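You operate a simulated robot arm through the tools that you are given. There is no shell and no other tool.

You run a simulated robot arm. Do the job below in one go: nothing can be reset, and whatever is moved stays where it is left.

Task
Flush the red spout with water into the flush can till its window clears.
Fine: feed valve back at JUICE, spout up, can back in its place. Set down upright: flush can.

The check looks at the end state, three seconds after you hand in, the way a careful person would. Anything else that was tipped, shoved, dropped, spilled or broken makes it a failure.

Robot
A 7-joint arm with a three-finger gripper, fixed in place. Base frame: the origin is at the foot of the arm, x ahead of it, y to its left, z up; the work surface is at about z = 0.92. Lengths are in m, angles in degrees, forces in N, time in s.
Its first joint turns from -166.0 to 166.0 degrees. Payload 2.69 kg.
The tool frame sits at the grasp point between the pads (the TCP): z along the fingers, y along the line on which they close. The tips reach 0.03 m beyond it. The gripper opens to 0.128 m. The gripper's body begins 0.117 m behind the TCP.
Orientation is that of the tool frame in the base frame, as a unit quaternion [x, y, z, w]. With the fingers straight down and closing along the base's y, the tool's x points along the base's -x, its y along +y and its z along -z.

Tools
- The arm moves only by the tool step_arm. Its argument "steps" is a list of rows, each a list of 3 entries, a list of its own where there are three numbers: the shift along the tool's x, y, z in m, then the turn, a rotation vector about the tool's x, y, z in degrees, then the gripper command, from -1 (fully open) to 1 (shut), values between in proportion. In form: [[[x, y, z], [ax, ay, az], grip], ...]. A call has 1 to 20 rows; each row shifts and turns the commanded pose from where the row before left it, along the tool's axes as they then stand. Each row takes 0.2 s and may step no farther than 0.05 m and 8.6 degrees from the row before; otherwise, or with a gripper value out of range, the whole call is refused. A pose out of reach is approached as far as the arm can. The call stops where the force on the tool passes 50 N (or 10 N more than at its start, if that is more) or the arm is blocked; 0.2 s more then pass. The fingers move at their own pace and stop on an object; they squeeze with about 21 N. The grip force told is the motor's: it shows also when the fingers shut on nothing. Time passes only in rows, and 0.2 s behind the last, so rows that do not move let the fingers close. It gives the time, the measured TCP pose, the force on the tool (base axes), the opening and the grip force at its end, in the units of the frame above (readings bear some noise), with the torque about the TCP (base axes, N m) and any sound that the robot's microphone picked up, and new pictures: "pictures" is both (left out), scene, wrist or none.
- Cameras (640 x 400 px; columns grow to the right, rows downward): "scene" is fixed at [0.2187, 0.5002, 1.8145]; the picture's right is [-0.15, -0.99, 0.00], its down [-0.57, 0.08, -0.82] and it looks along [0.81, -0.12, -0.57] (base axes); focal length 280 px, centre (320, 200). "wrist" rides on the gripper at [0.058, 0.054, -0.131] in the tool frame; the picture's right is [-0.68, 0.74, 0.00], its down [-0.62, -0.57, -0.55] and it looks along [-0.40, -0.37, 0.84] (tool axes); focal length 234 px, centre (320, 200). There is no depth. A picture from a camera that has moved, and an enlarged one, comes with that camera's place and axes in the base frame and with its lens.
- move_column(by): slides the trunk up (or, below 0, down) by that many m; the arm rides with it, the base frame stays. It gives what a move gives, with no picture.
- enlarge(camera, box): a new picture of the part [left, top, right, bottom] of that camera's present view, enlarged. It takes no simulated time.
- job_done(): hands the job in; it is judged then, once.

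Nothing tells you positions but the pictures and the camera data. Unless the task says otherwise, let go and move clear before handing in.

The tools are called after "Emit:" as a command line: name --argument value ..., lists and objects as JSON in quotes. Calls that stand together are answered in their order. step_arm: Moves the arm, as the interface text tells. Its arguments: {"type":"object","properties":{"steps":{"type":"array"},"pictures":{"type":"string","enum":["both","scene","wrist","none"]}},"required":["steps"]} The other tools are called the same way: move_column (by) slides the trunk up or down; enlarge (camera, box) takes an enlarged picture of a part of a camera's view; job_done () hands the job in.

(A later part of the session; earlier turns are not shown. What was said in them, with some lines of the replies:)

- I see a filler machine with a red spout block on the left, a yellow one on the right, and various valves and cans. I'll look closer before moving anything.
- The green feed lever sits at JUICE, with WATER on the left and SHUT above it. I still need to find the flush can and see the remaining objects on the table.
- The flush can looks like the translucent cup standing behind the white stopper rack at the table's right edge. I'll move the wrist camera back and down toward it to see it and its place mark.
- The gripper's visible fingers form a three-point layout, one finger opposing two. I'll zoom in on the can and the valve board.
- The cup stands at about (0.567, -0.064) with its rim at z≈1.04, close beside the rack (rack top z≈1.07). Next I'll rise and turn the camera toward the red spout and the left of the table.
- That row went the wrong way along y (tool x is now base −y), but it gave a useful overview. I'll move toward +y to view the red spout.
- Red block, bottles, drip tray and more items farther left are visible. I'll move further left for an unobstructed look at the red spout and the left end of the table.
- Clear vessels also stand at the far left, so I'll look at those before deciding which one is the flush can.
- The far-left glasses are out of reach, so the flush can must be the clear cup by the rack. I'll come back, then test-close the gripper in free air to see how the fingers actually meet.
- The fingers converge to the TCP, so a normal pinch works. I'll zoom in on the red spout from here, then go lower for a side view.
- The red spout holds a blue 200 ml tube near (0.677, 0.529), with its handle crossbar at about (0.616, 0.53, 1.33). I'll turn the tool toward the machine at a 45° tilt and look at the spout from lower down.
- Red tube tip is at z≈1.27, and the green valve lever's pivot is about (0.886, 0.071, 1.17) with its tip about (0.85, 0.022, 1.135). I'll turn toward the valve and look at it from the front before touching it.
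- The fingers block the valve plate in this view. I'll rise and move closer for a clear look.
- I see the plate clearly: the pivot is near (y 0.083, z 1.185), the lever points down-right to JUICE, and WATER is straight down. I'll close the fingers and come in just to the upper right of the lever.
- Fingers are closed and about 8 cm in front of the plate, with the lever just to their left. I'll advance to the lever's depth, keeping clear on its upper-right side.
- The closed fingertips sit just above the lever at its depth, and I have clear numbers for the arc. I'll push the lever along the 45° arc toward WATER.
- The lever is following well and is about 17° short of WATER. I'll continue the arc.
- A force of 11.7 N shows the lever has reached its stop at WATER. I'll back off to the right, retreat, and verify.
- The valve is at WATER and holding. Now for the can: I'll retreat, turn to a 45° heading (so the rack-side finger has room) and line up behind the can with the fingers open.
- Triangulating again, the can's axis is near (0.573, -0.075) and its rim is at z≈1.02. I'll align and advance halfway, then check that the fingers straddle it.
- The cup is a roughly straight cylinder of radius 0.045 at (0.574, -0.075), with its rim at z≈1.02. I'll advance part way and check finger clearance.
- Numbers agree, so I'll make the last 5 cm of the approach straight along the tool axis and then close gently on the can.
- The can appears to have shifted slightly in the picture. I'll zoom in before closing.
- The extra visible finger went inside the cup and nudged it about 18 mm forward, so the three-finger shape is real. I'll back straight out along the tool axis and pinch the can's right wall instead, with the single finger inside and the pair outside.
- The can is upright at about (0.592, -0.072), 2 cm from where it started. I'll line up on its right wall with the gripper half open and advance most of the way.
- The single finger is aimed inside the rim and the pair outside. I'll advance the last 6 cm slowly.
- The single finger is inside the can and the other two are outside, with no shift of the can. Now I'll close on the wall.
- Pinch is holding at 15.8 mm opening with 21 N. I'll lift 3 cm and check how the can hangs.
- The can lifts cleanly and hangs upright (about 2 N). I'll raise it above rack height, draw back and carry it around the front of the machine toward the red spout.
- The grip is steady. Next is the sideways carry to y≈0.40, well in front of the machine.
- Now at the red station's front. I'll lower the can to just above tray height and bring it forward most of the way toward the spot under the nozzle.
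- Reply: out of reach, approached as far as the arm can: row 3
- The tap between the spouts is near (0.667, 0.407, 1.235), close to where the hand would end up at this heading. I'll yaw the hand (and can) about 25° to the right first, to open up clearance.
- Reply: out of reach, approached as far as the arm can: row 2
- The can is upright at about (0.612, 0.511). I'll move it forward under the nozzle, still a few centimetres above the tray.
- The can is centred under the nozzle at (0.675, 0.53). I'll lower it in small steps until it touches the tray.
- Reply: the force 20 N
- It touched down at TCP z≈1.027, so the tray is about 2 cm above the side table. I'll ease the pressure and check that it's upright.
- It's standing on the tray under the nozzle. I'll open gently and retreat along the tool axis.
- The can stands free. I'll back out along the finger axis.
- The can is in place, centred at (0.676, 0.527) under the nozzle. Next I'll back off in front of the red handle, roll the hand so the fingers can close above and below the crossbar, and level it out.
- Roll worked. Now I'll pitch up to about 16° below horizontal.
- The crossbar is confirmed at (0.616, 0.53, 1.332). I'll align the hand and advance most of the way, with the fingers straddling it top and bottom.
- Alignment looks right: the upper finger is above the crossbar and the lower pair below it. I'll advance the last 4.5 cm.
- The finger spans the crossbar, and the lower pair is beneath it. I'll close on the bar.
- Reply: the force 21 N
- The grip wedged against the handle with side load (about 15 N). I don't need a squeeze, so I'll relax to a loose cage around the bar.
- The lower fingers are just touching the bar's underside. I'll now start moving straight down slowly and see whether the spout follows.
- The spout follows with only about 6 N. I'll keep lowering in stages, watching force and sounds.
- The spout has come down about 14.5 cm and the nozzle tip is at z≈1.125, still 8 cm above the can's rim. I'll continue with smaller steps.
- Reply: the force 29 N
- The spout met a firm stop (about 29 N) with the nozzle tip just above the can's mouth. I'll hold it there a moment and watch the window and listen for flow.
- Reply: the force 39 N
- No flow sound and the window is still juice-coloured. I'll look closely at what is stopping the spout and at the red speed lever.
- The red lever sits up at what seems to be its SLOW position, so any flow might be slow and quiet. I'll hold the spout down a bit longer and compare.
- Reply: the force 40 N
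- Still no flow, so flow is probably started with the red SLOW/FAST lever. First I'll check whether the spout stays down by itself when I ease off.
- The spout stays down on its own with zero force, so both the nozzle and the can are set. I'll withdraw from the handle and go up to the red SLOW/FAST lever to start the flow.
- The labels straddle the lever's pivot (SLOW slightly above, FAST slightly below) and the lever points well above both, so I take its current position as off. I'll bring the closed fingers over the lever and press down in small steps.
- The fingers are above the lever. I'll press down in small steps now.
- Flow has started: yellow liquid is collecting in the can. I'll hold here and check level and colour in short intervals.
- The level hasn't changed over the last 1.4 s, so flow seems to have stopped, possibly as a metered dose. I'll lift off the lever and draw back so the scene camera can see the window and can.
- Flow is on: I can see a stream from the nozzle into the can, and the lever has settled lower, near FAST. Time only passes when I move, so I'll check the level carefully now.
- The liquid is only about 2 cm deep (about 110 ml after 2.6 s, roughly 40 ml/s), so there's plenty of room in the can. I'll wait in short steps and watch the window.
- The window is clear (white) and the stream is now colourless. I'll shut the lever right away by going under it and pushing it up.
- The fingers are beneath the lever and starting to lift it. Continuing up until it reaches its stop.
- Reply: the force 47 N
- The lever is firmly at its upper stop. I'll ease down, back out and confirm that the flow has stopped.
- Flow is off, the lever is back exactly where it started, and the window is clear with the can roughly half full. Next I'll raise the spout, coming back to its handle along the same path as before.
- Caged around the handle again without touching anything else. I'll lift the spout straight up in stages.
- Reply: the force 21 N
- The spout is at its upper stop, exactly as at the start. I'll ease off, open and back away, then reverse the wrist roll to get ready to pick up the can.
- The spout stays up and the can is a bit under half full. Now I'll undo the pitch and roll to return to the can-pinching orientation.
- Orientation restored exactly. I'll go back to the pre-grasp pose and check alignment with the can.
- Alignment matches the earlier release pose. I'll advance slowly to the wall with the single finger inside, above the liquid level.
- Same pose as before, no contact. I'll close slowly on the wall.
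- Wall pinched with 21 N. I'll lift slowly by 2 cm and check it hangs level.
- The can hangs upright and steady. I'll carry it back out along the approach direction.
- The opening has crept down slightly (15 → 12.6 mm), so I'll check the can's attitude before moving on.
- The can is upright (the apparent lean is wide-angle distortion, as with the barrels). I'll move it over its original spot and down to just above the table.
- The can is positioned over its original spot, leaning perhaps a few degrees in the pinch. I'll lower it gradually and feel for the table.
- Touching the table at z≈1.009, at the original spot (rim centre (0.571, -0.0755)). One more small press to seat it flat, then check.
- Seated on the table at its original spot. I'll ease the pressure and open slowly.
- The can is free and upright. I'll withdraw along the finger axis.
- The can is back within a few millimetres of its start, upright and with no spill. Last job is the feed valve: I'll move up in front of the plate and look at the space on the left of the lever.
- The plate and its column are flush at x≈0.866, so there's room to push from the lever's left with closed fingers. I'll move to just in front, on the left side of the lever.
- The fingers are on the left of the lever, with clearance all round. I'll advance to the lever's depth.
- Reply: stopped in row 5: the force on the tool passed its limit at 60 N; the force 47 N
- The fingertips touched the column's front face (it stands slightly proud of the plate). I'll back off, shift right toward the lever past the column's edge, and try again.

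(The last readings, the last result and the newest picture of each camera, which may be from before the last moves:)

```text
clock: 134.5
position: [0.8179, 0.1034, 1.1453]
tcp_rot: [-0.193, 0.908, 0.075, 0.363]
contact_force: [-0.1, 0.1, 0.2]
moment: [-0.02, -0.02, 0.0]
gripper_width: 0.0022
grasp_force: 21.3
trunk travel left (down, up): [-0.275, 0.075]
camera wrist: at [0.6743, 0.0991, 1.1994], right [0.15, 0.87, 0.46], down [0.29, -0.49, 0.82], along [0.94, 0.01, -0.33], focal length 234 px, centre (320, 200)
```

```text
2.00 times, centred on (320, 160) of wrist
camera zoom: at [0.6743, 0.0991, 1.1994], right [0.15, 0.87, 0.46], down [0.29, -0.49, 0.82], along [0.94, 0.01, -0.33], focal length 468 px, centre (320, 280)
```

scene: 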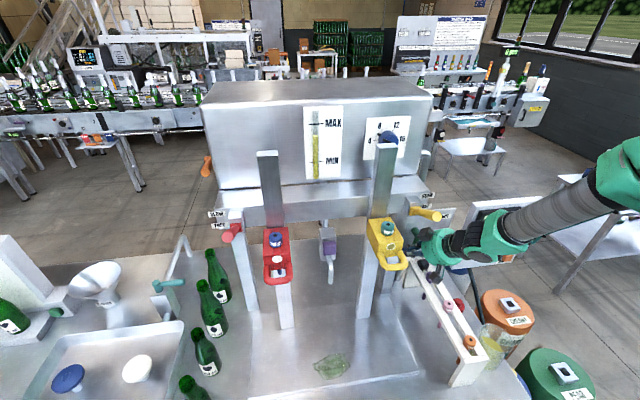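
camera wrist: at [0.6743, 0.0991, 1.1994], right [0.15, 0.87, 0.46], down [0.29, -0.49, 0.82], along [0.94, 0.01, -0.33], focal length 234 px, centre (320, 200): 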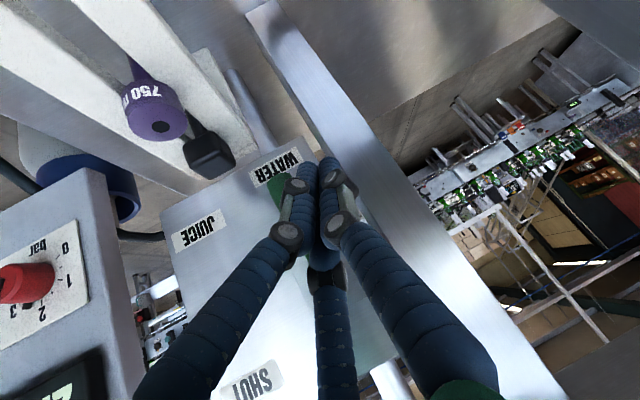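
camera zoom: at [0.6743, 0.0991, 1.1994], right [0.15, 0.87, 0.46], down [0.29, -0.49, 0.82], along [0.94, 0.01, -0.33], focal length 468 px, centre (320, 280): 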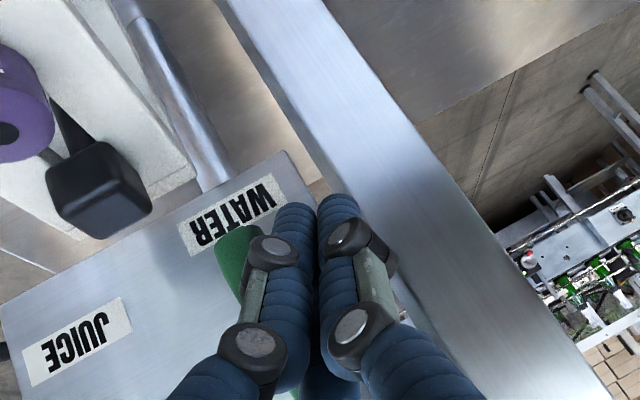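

Tips are now between the lever and the column. I'll move forward about 1 cm, nudging slightly right.

Emit:
step_arm --steps '[[[-0.003, -0.0043, 0.0033], [0, 0, 0], 1], [[-0.0033, -0.0043, 0.0032], [0, 0, 0], 1], [[0, 0, 0], [0, 0, 0], 1]]' --pictures "wrist"

Emit:
enlarge --camera "wrist" --box '[200, 60, 440, 260]'

```text
clock: 135.3
position: [0.8283, 0.1, 1.1454]
tcp_rot: [-0.193, 0.909, 0.075, 0.363]
contact_force: [0.4, 0.3, 0.5]
moment: [-0.01, 0.0, -0.01]
gripper_width: 0.0023
grasp_force: 20.8
trunk travel left (down, up): [-0.275, 0.075]
camera wrist: at [0.6861, 0.0947, 1.1992], right [0.15, 0.87, 0.46], down [0.29, -0.49, 0.82], along [0.94, 0.01, -0.33], focal length 234 px, centre (320, 200)
```

wrist: 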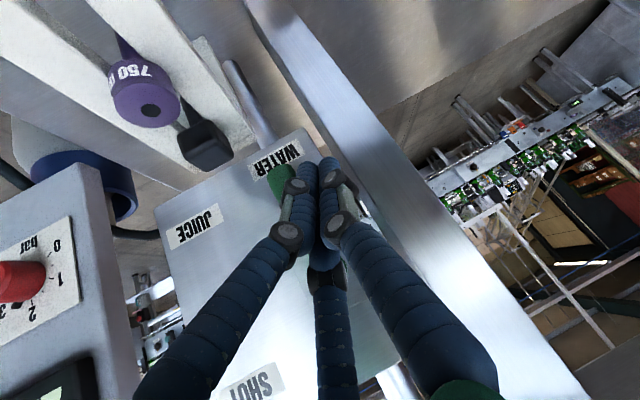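

```text
2.00 times, centred on (320, 160) of wrist
camera zoom: at [0.6861, 0.0947, 1.1992], right [0.15, 0.87, 0.46], down [0.29, -0.49, 0.82], along [0.94, 0.01, -0.33], focal length 468 px, centre (320, 280)
```

zoom: 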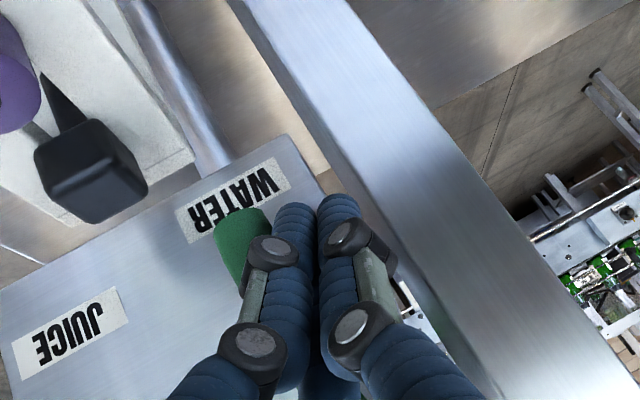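

Positioned alongside the lever with no contact. I'll now push it along the arc toward JUICE, checking partway.

Emit:
step_arm --steps '[[[0.0014, -0.0059, -0.0023], [0, 0, 0], 1], [[0.0048, -0.0091, -0.0009], [0, 0, 0], 1], [[0.0036, -0.0093, -0.0021], [0, 0, 0], 1], [[0.0024, -0.0093, -0.0034], [0, 0, 0], 1], [[0, 0, 0], [0, 0, 0], 1]]' --pictures "wrist"

Emit:
enlarge --camera "wrist" --box '[200, 60, 440, 260]'

Emit:
enlarge --camera "scene" --box '[380, 190, 480, 290]'

```text
clock: 136.5
position: [0.8288, 0.0638, 1.1436]
tcp_rot: [-0.193, 0.909, 0.075, 0.363]
contact_force: [0.3, -0.7, 0.0]
moment: [0.01, 0.05, 0.03]
gripper_width: 0.0023
grasp_force: 21.2
trunk travel left (down, up): [-0.275, 0.075]
camera wrist: at [0.6859, 0.0582, 1.1978], right [0.15, 0.87, 0.46], down [0.29, -0.49, 0.82], along [0.94, 0.01, -0.33], focal length 234 px, centre (320, 200)
```

wrist: 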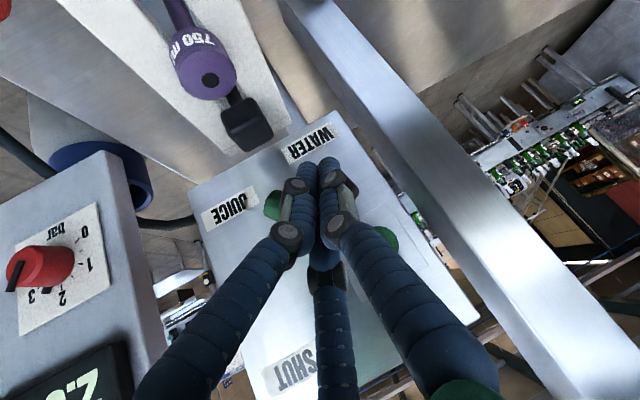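

```text
2.00 times, centred on (320, 160) of wrist
camera zoom: at [0.6859, 0.0582, 1.1978], right [0.15, 0.87, 0.46], down [0.29, -0.49, 0.82], along [0.94, 0.01, -0.33], focal length 468 px, centre (320, 280)
```

zoom: 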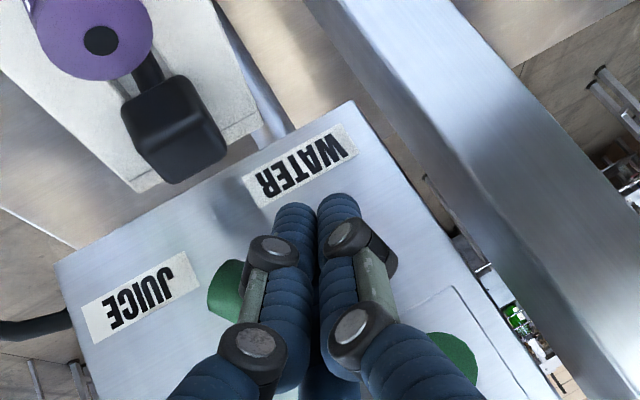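

```text
4.00 times, centred on (430, 240) of scene
camera zoom: at [0.2187, 0.5002, 1.8145], right [-0.15, -0.99, 0.0], down [-0.57, 0.08, -0.82], along [0.81, -0.12, -0.57], focal length 1119 px, centre (-120, 40)
```

zoom: 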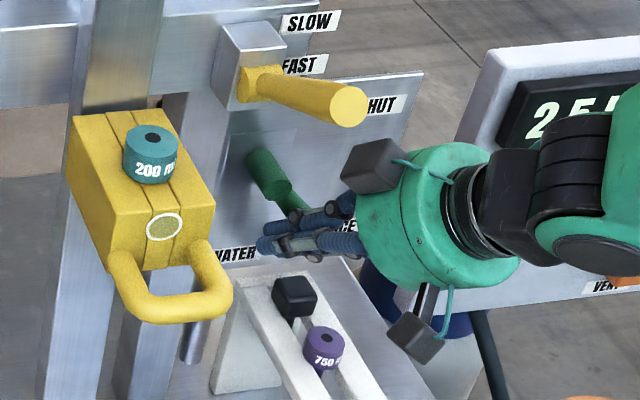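

The lever is close to its original 45° position. I'll back away and compare with the first pictures before any fine adjustment.

Emit:
step_arm --steps '[[[-0.0044, 0.0137, 0.0041], [0, 0, 0], 1], [[0, 0, -0.04], [0, 0, 0], 1], [[0, 0, -0.045], [0, 0, 0], 1], [[0, 0, -0.045], [0, 0, 0], 1], [[0, 0, -0.045], [0, 0, 0], 1], [[0, -0.04, 0], [0, 0, 0], 1], [[0, -0.04, 0], [0, 0, 0], 1], [[0, 0, 0], [0, 0, 0], 1]]'

Emit:
enlarge --camera "scene" --box '[340, 180, 500, 280]'

Emit:
enlarge --camera "wrist" --box '[240, 40, 480, 240]'

```text
clock: 138.3
position: [0.7504, -0.0447, 1.2706]
tcp_rot: [-0.193, 0.909, 0.076, 0.362]
contact_force: [-0.2, 0.3, -0.5]
moment: [0.03, -0.02, 0.02]
gripper_width: 0.0027
grasp_force: 20.8
trunk travel left (down, up): [-0.275, 0.075]
camera wrist: at [0.6072, -0.0495, 1.3257], right [0.15, 0.87, 0.46], down [0.29, -0.49, 0.82], along [0.95, 0.01, -0.33], focal length 234 px, centre (320, 200)
```

scene: 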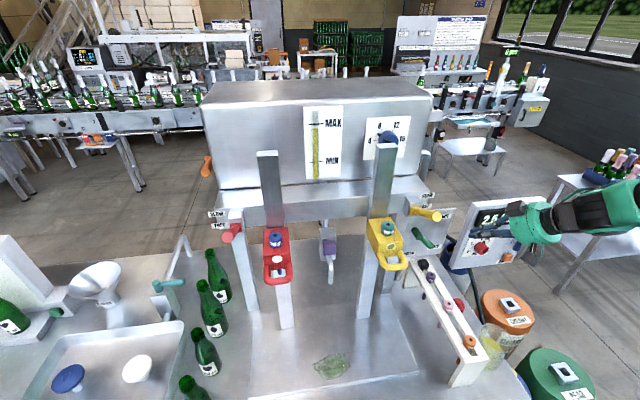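
wrist: 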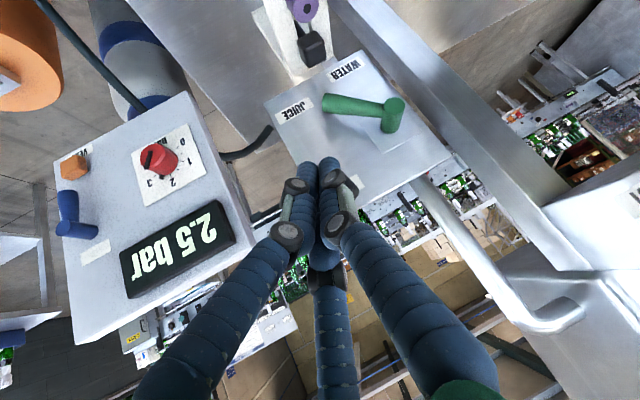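

```text
4.00 times, centred on (420, 230) of scene
camera zoom: at [0.2187, 0.5002, 1.8145], right [-0.15, -0.99, 0.0], down [-0.57, 0.08, -0.82], along [0.81, -0.12, -0.57], focal length 1119 px, centre (-80, 80)
```

zoom: 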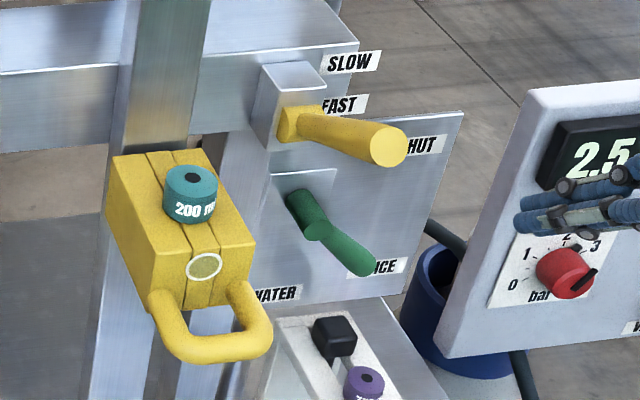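

```text
2.00 times, centred on (360, 140) of wrist
camera zoom: at [0.6072, -0.0495, 1.3257], right [0.15, 0.87, 0.46], down [0.29, -0.49, 0.82], along [0.95, 0.01, -0.33], focal length 468 px, centre (240, 320)
```

zoom: 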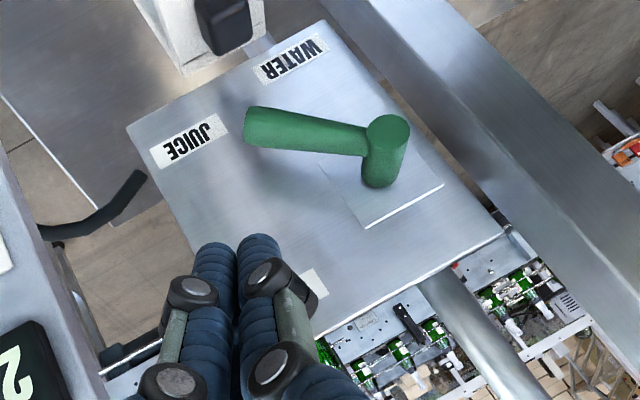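

The lever is back at JUICE, matching the first picture. I'll withdraw clear of everything and do a final check of the whole scene.

Emit:
step_arm --steps '[[[0, 0, -0.045], [0, 0, 0], 1], [[-0.03, 0, -0.035], [0, 0, 0], 1], [[-0.03, 0, -0.035], [0, 0, 0], 1], [[0, 0, -0.045], [0, 0, 0], 0], [[0, 0, -0.045], [0, 0, 0], -0.5], [[0, 0, 0], [0, 0, 0], -0.5]]'

Emit:
enlarge --camera "scene" --box '[190, 190, 350, 310]'

Emit:
enlarge --camera "scene" --box '[380, 190, 560, 400]'

Emit:
enlarge --camera "scene" --box '[240, 290, 420, 400]'

Emit:
enlarge --camera "scene" --box '[430, 310, 540, 390]'

```text
clock: 139.7
position: [0.6621, -0.083, 1.4604]
tcp_rot: [-0.193, 0.909, 0.075, 0.362]
contact_force: [0.2, -1.0, -0.6]
moment: [-0.02, -0.02, 0.0]
gripper_width: 0.0957
grasp_force: 0.0
trunk travel left (down, up): [-0.275, 0.075]
camera wrist: at [0.5185, -0.0878, 1.5148], right [0.15, 0.87, 0.46], down [0.29, -0.49, 0.82], along [0.94, 0.01, -0.33], focal length 234 px, centre (320, 200)
```

scene: 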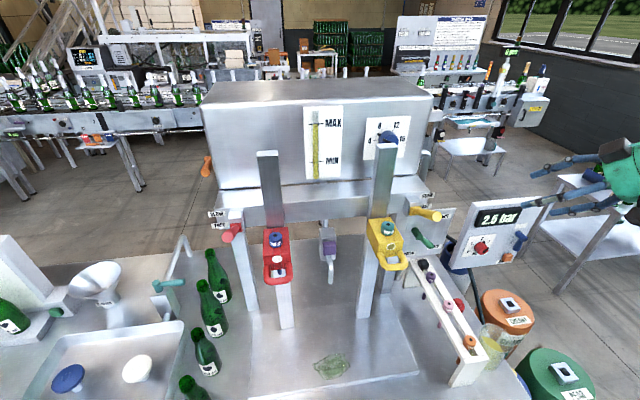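
wrist: 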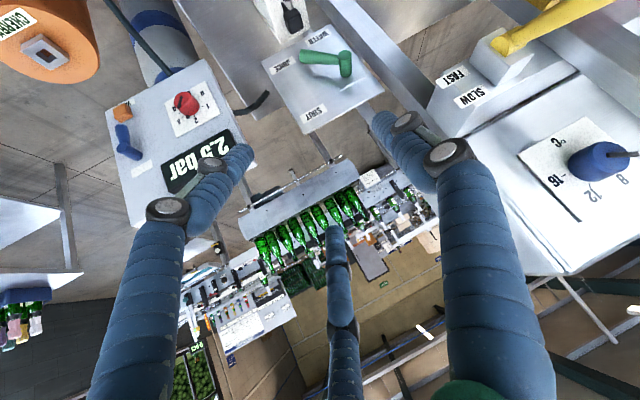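

```text
3.33 times, centred on (270, 250) of scene
camera zoom: at [0.2187, 0.5002, 1.8145], right [-0.15, -0.99, 0.0], down [-0.57, 0.08, -0.82], along [0.81, -0.12, -0.57], focal length 932 px, centre (487, 33)
```

zoom: 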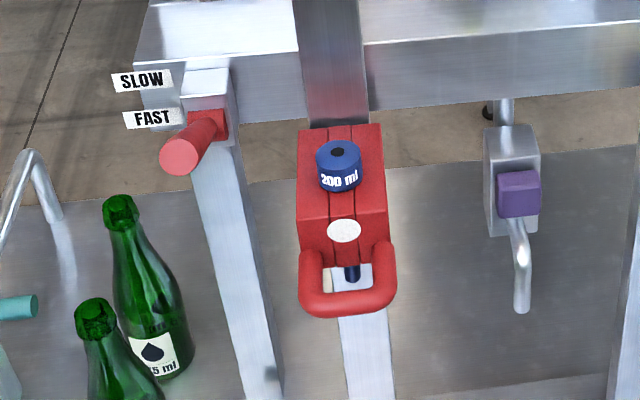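

```text
1.90 times, centred on (470, 295) of scene
camera zoom: at [0.2187, 0.5002, 1.8145], right [-0.15, -0.99, 0.0], down [-0.57, 0.08, -0.82], along [0.81, -0.12, -0.57], focal length 533 px, centre (34, 19)
```

zoom: 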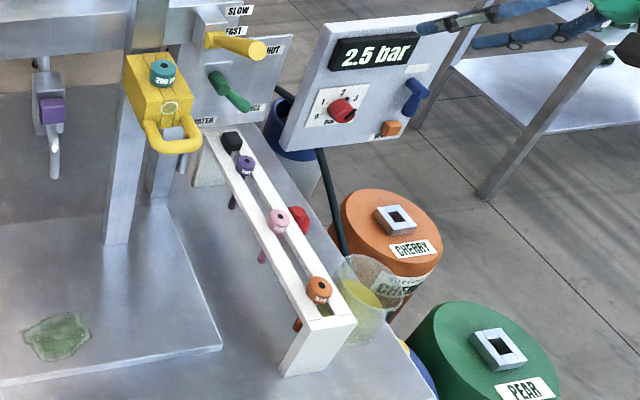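

```text
3.56 times, centred on (330, 345) of scene
camera zoom: at [0.2187, 0.5002, 1.8145], right [-0.15, -0.99, 0.0], down [-0.57, 0.08, -0.82], along [0.81, -0.12, -0.57], focal length 994 px, centre (284, -316)
```

zoom: 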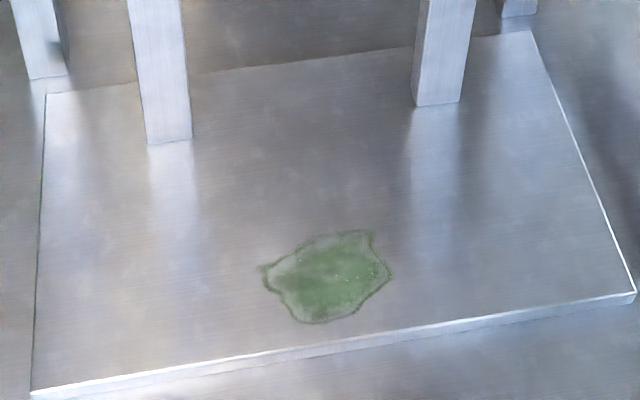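

```text
5.00 times, centred on (485, 350) of scene
camera zoom: at [0.2187, 0.5002, 1.8145], right [-0.15, -0.99, 0.0], down [-0.57, 0.08, -0.82], along [0.81, -0.12, -0.57], focal length 1399 px, centre (-505, -550)
```

zoom: 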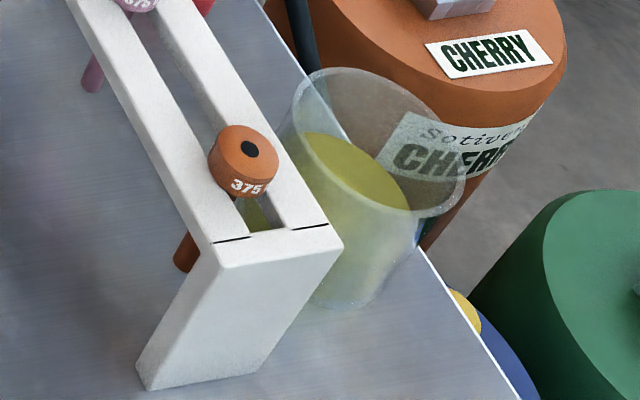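

The station looks right. One thing to check: the tank's sight gauge looks different from the start.

Emit:
enlarge --camera "scene" --box '[280, 80, 440, 180]'

Emit:
enlarge --camera "scene" --box '[300, 95, 340, 185]'

```text
4.00 times, centred on (360, 130) of scene
camera zoom: at [0.2187, 0.5002, 1.8145], right [-0.15, -0.99, 0.0], down [-0.57, 0.08, -0.82], along [0.81, -0.12, -0.57], focal length 1119 px, centre (160, 480)
```

zoom: 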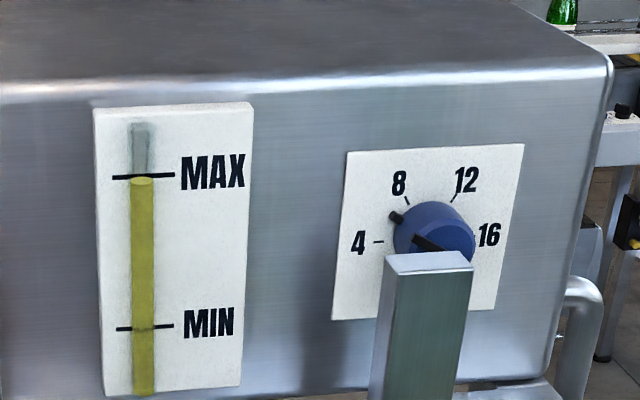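

```text
4.44 times, centred on (320, 140) of scene
camera zoom: at [0.2187, 0.5002, 1.8145], right [-0.15, -0.99, 0.0], down [-0.57, 0.08, -0.82], along [0.81, -0.12, -0.57], focal length 1243 px, centre (320, 467)
```

zoom: 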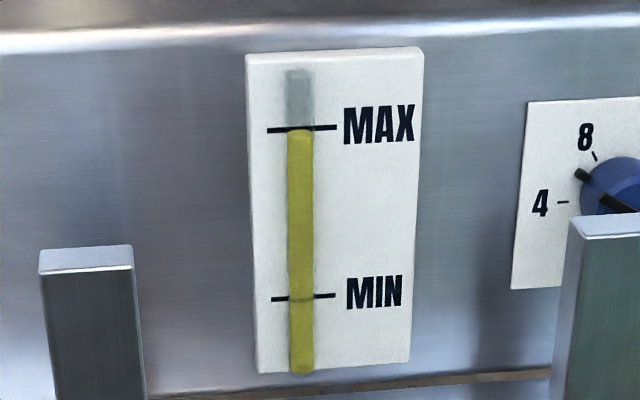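

The tank level has risen from about two-thirds to MAX. I'll wait a couple of seconds and check whether it's still rising.

Emit:
step_arm --steps '[[[0, 0, 0], [0, 0, 0], -0.5], [[0, 0, 0], [0, 0, 0], -0.5], [[0, 0, 0], [0, 0, 0], -0.5], [[0, 0, 0], [0, 0, 0], -0.5], [[0, 0, 0], [0, 0, 0], -0.5], [[0, 0, 0], [0, 0, 0], -0.5], [[0, 0, 0], [0, 0, 0], -0.5], [[0, 0, 0], [0, 0, 0], -0.5], [[0, 0, 0], [0, 0, 0], -0.5], [[0, 0, 0], [0, 0, 0], -0.5]]' --pictures "scene"

Emit:
enlarge --camera "scene" --box '[300, 95, 340, 185]'

Emit:
enlarge --camera "scene" --box '[255, 230, 300, 290]'

```text
clock: 141.9
position: [0.6612, -0.0825, 1.4605]
tcp_rot: [-0.192, 0.909, 0.075, 0.363]
contact_force: [0.1, 0.0, -0.1]
moment: [-0.01, -0.01, -0.03]
gripper_width: 0.096
grasp_force: 0.1
trunk travel left (down, up): [-0.275, 0.075]
```

scene: 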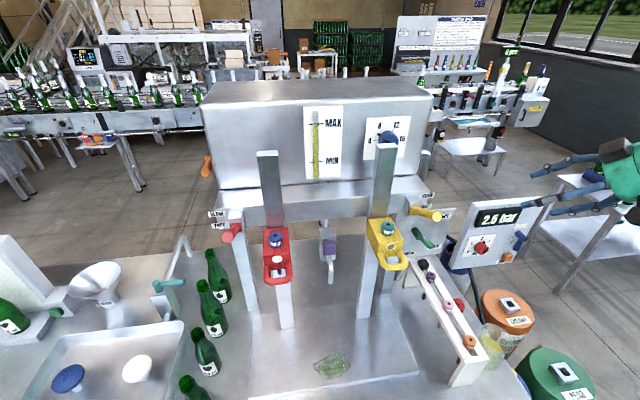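

```text
4.44 times, centred on (320, 140) of scene
camera zoom: at [0.2187, 0.5002, 1.8145], right [-0.15, -0.99, 0.0], down [-0.57, 0.08, -0.82], along [0.81, -0.12, -0.57], focal length 1243 px, centre (320, 467)
```

zoom: 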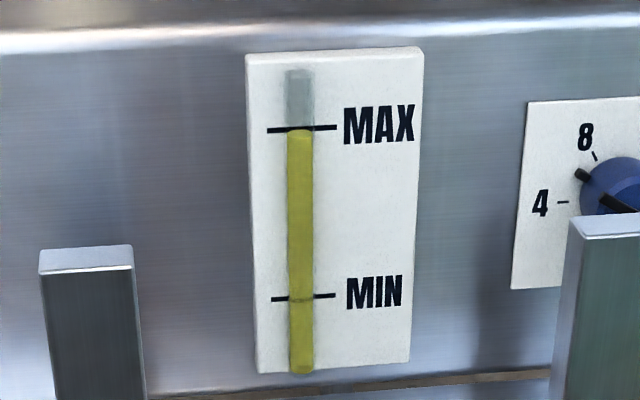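

```text
6.67 times, centred on (278, 260) of scene
camera zoom: at [0.2187, 0.5002, 1.8145], right [-0.15, -0.99, 0.0], down [-0.57, 0.08, -0.82], along [0.81, -0.12, -0.57], focal length 1865 px, centre (603, -200)
```

zoom: 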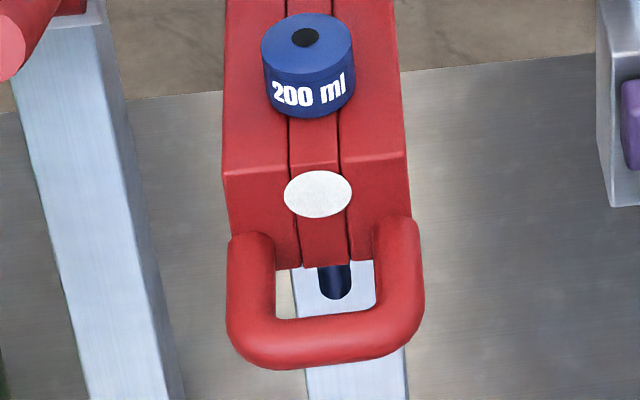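

The tank level is holding steady at MAX, apparently held there by its own regulator. The window is clear, the spout is up, the red lever is off, the feed valve is at JUICE, and the can is upright in its place with the arm clear. Handing in.

Emit:
job_done

```text
The job is handed in.
```

The red spout is flushed: I ran water through it into the flush can until its window turned from juice yellow to clear white. I then handed the job in.

- **Feed valve:** it is back at JUICE and matches its position in the first pictures.
- **Red spout:** it is up at its top stop, and its SLOW/FAST lever is back where it started, with no flow.
- **Flush can:** it is upright beside the stopper rack, within about 1 cm of its original spot and a little under half full. I saw no spill, and the green puddle on the tray was there from the start.

**Contacts to know about:**
- My first try at the can pushed it about 2 cm along the table. It stayed upright, and I put it back when I returned it.
- The fingertips also bumped the column beside the valve once, at up to 60 N. I saw nothing shift or get damaged.

**Tank gauge:** it read about two-thirds at the start and sits at MAX now. It held steady there over the last two seconds I watched, and I don't know why it rose.
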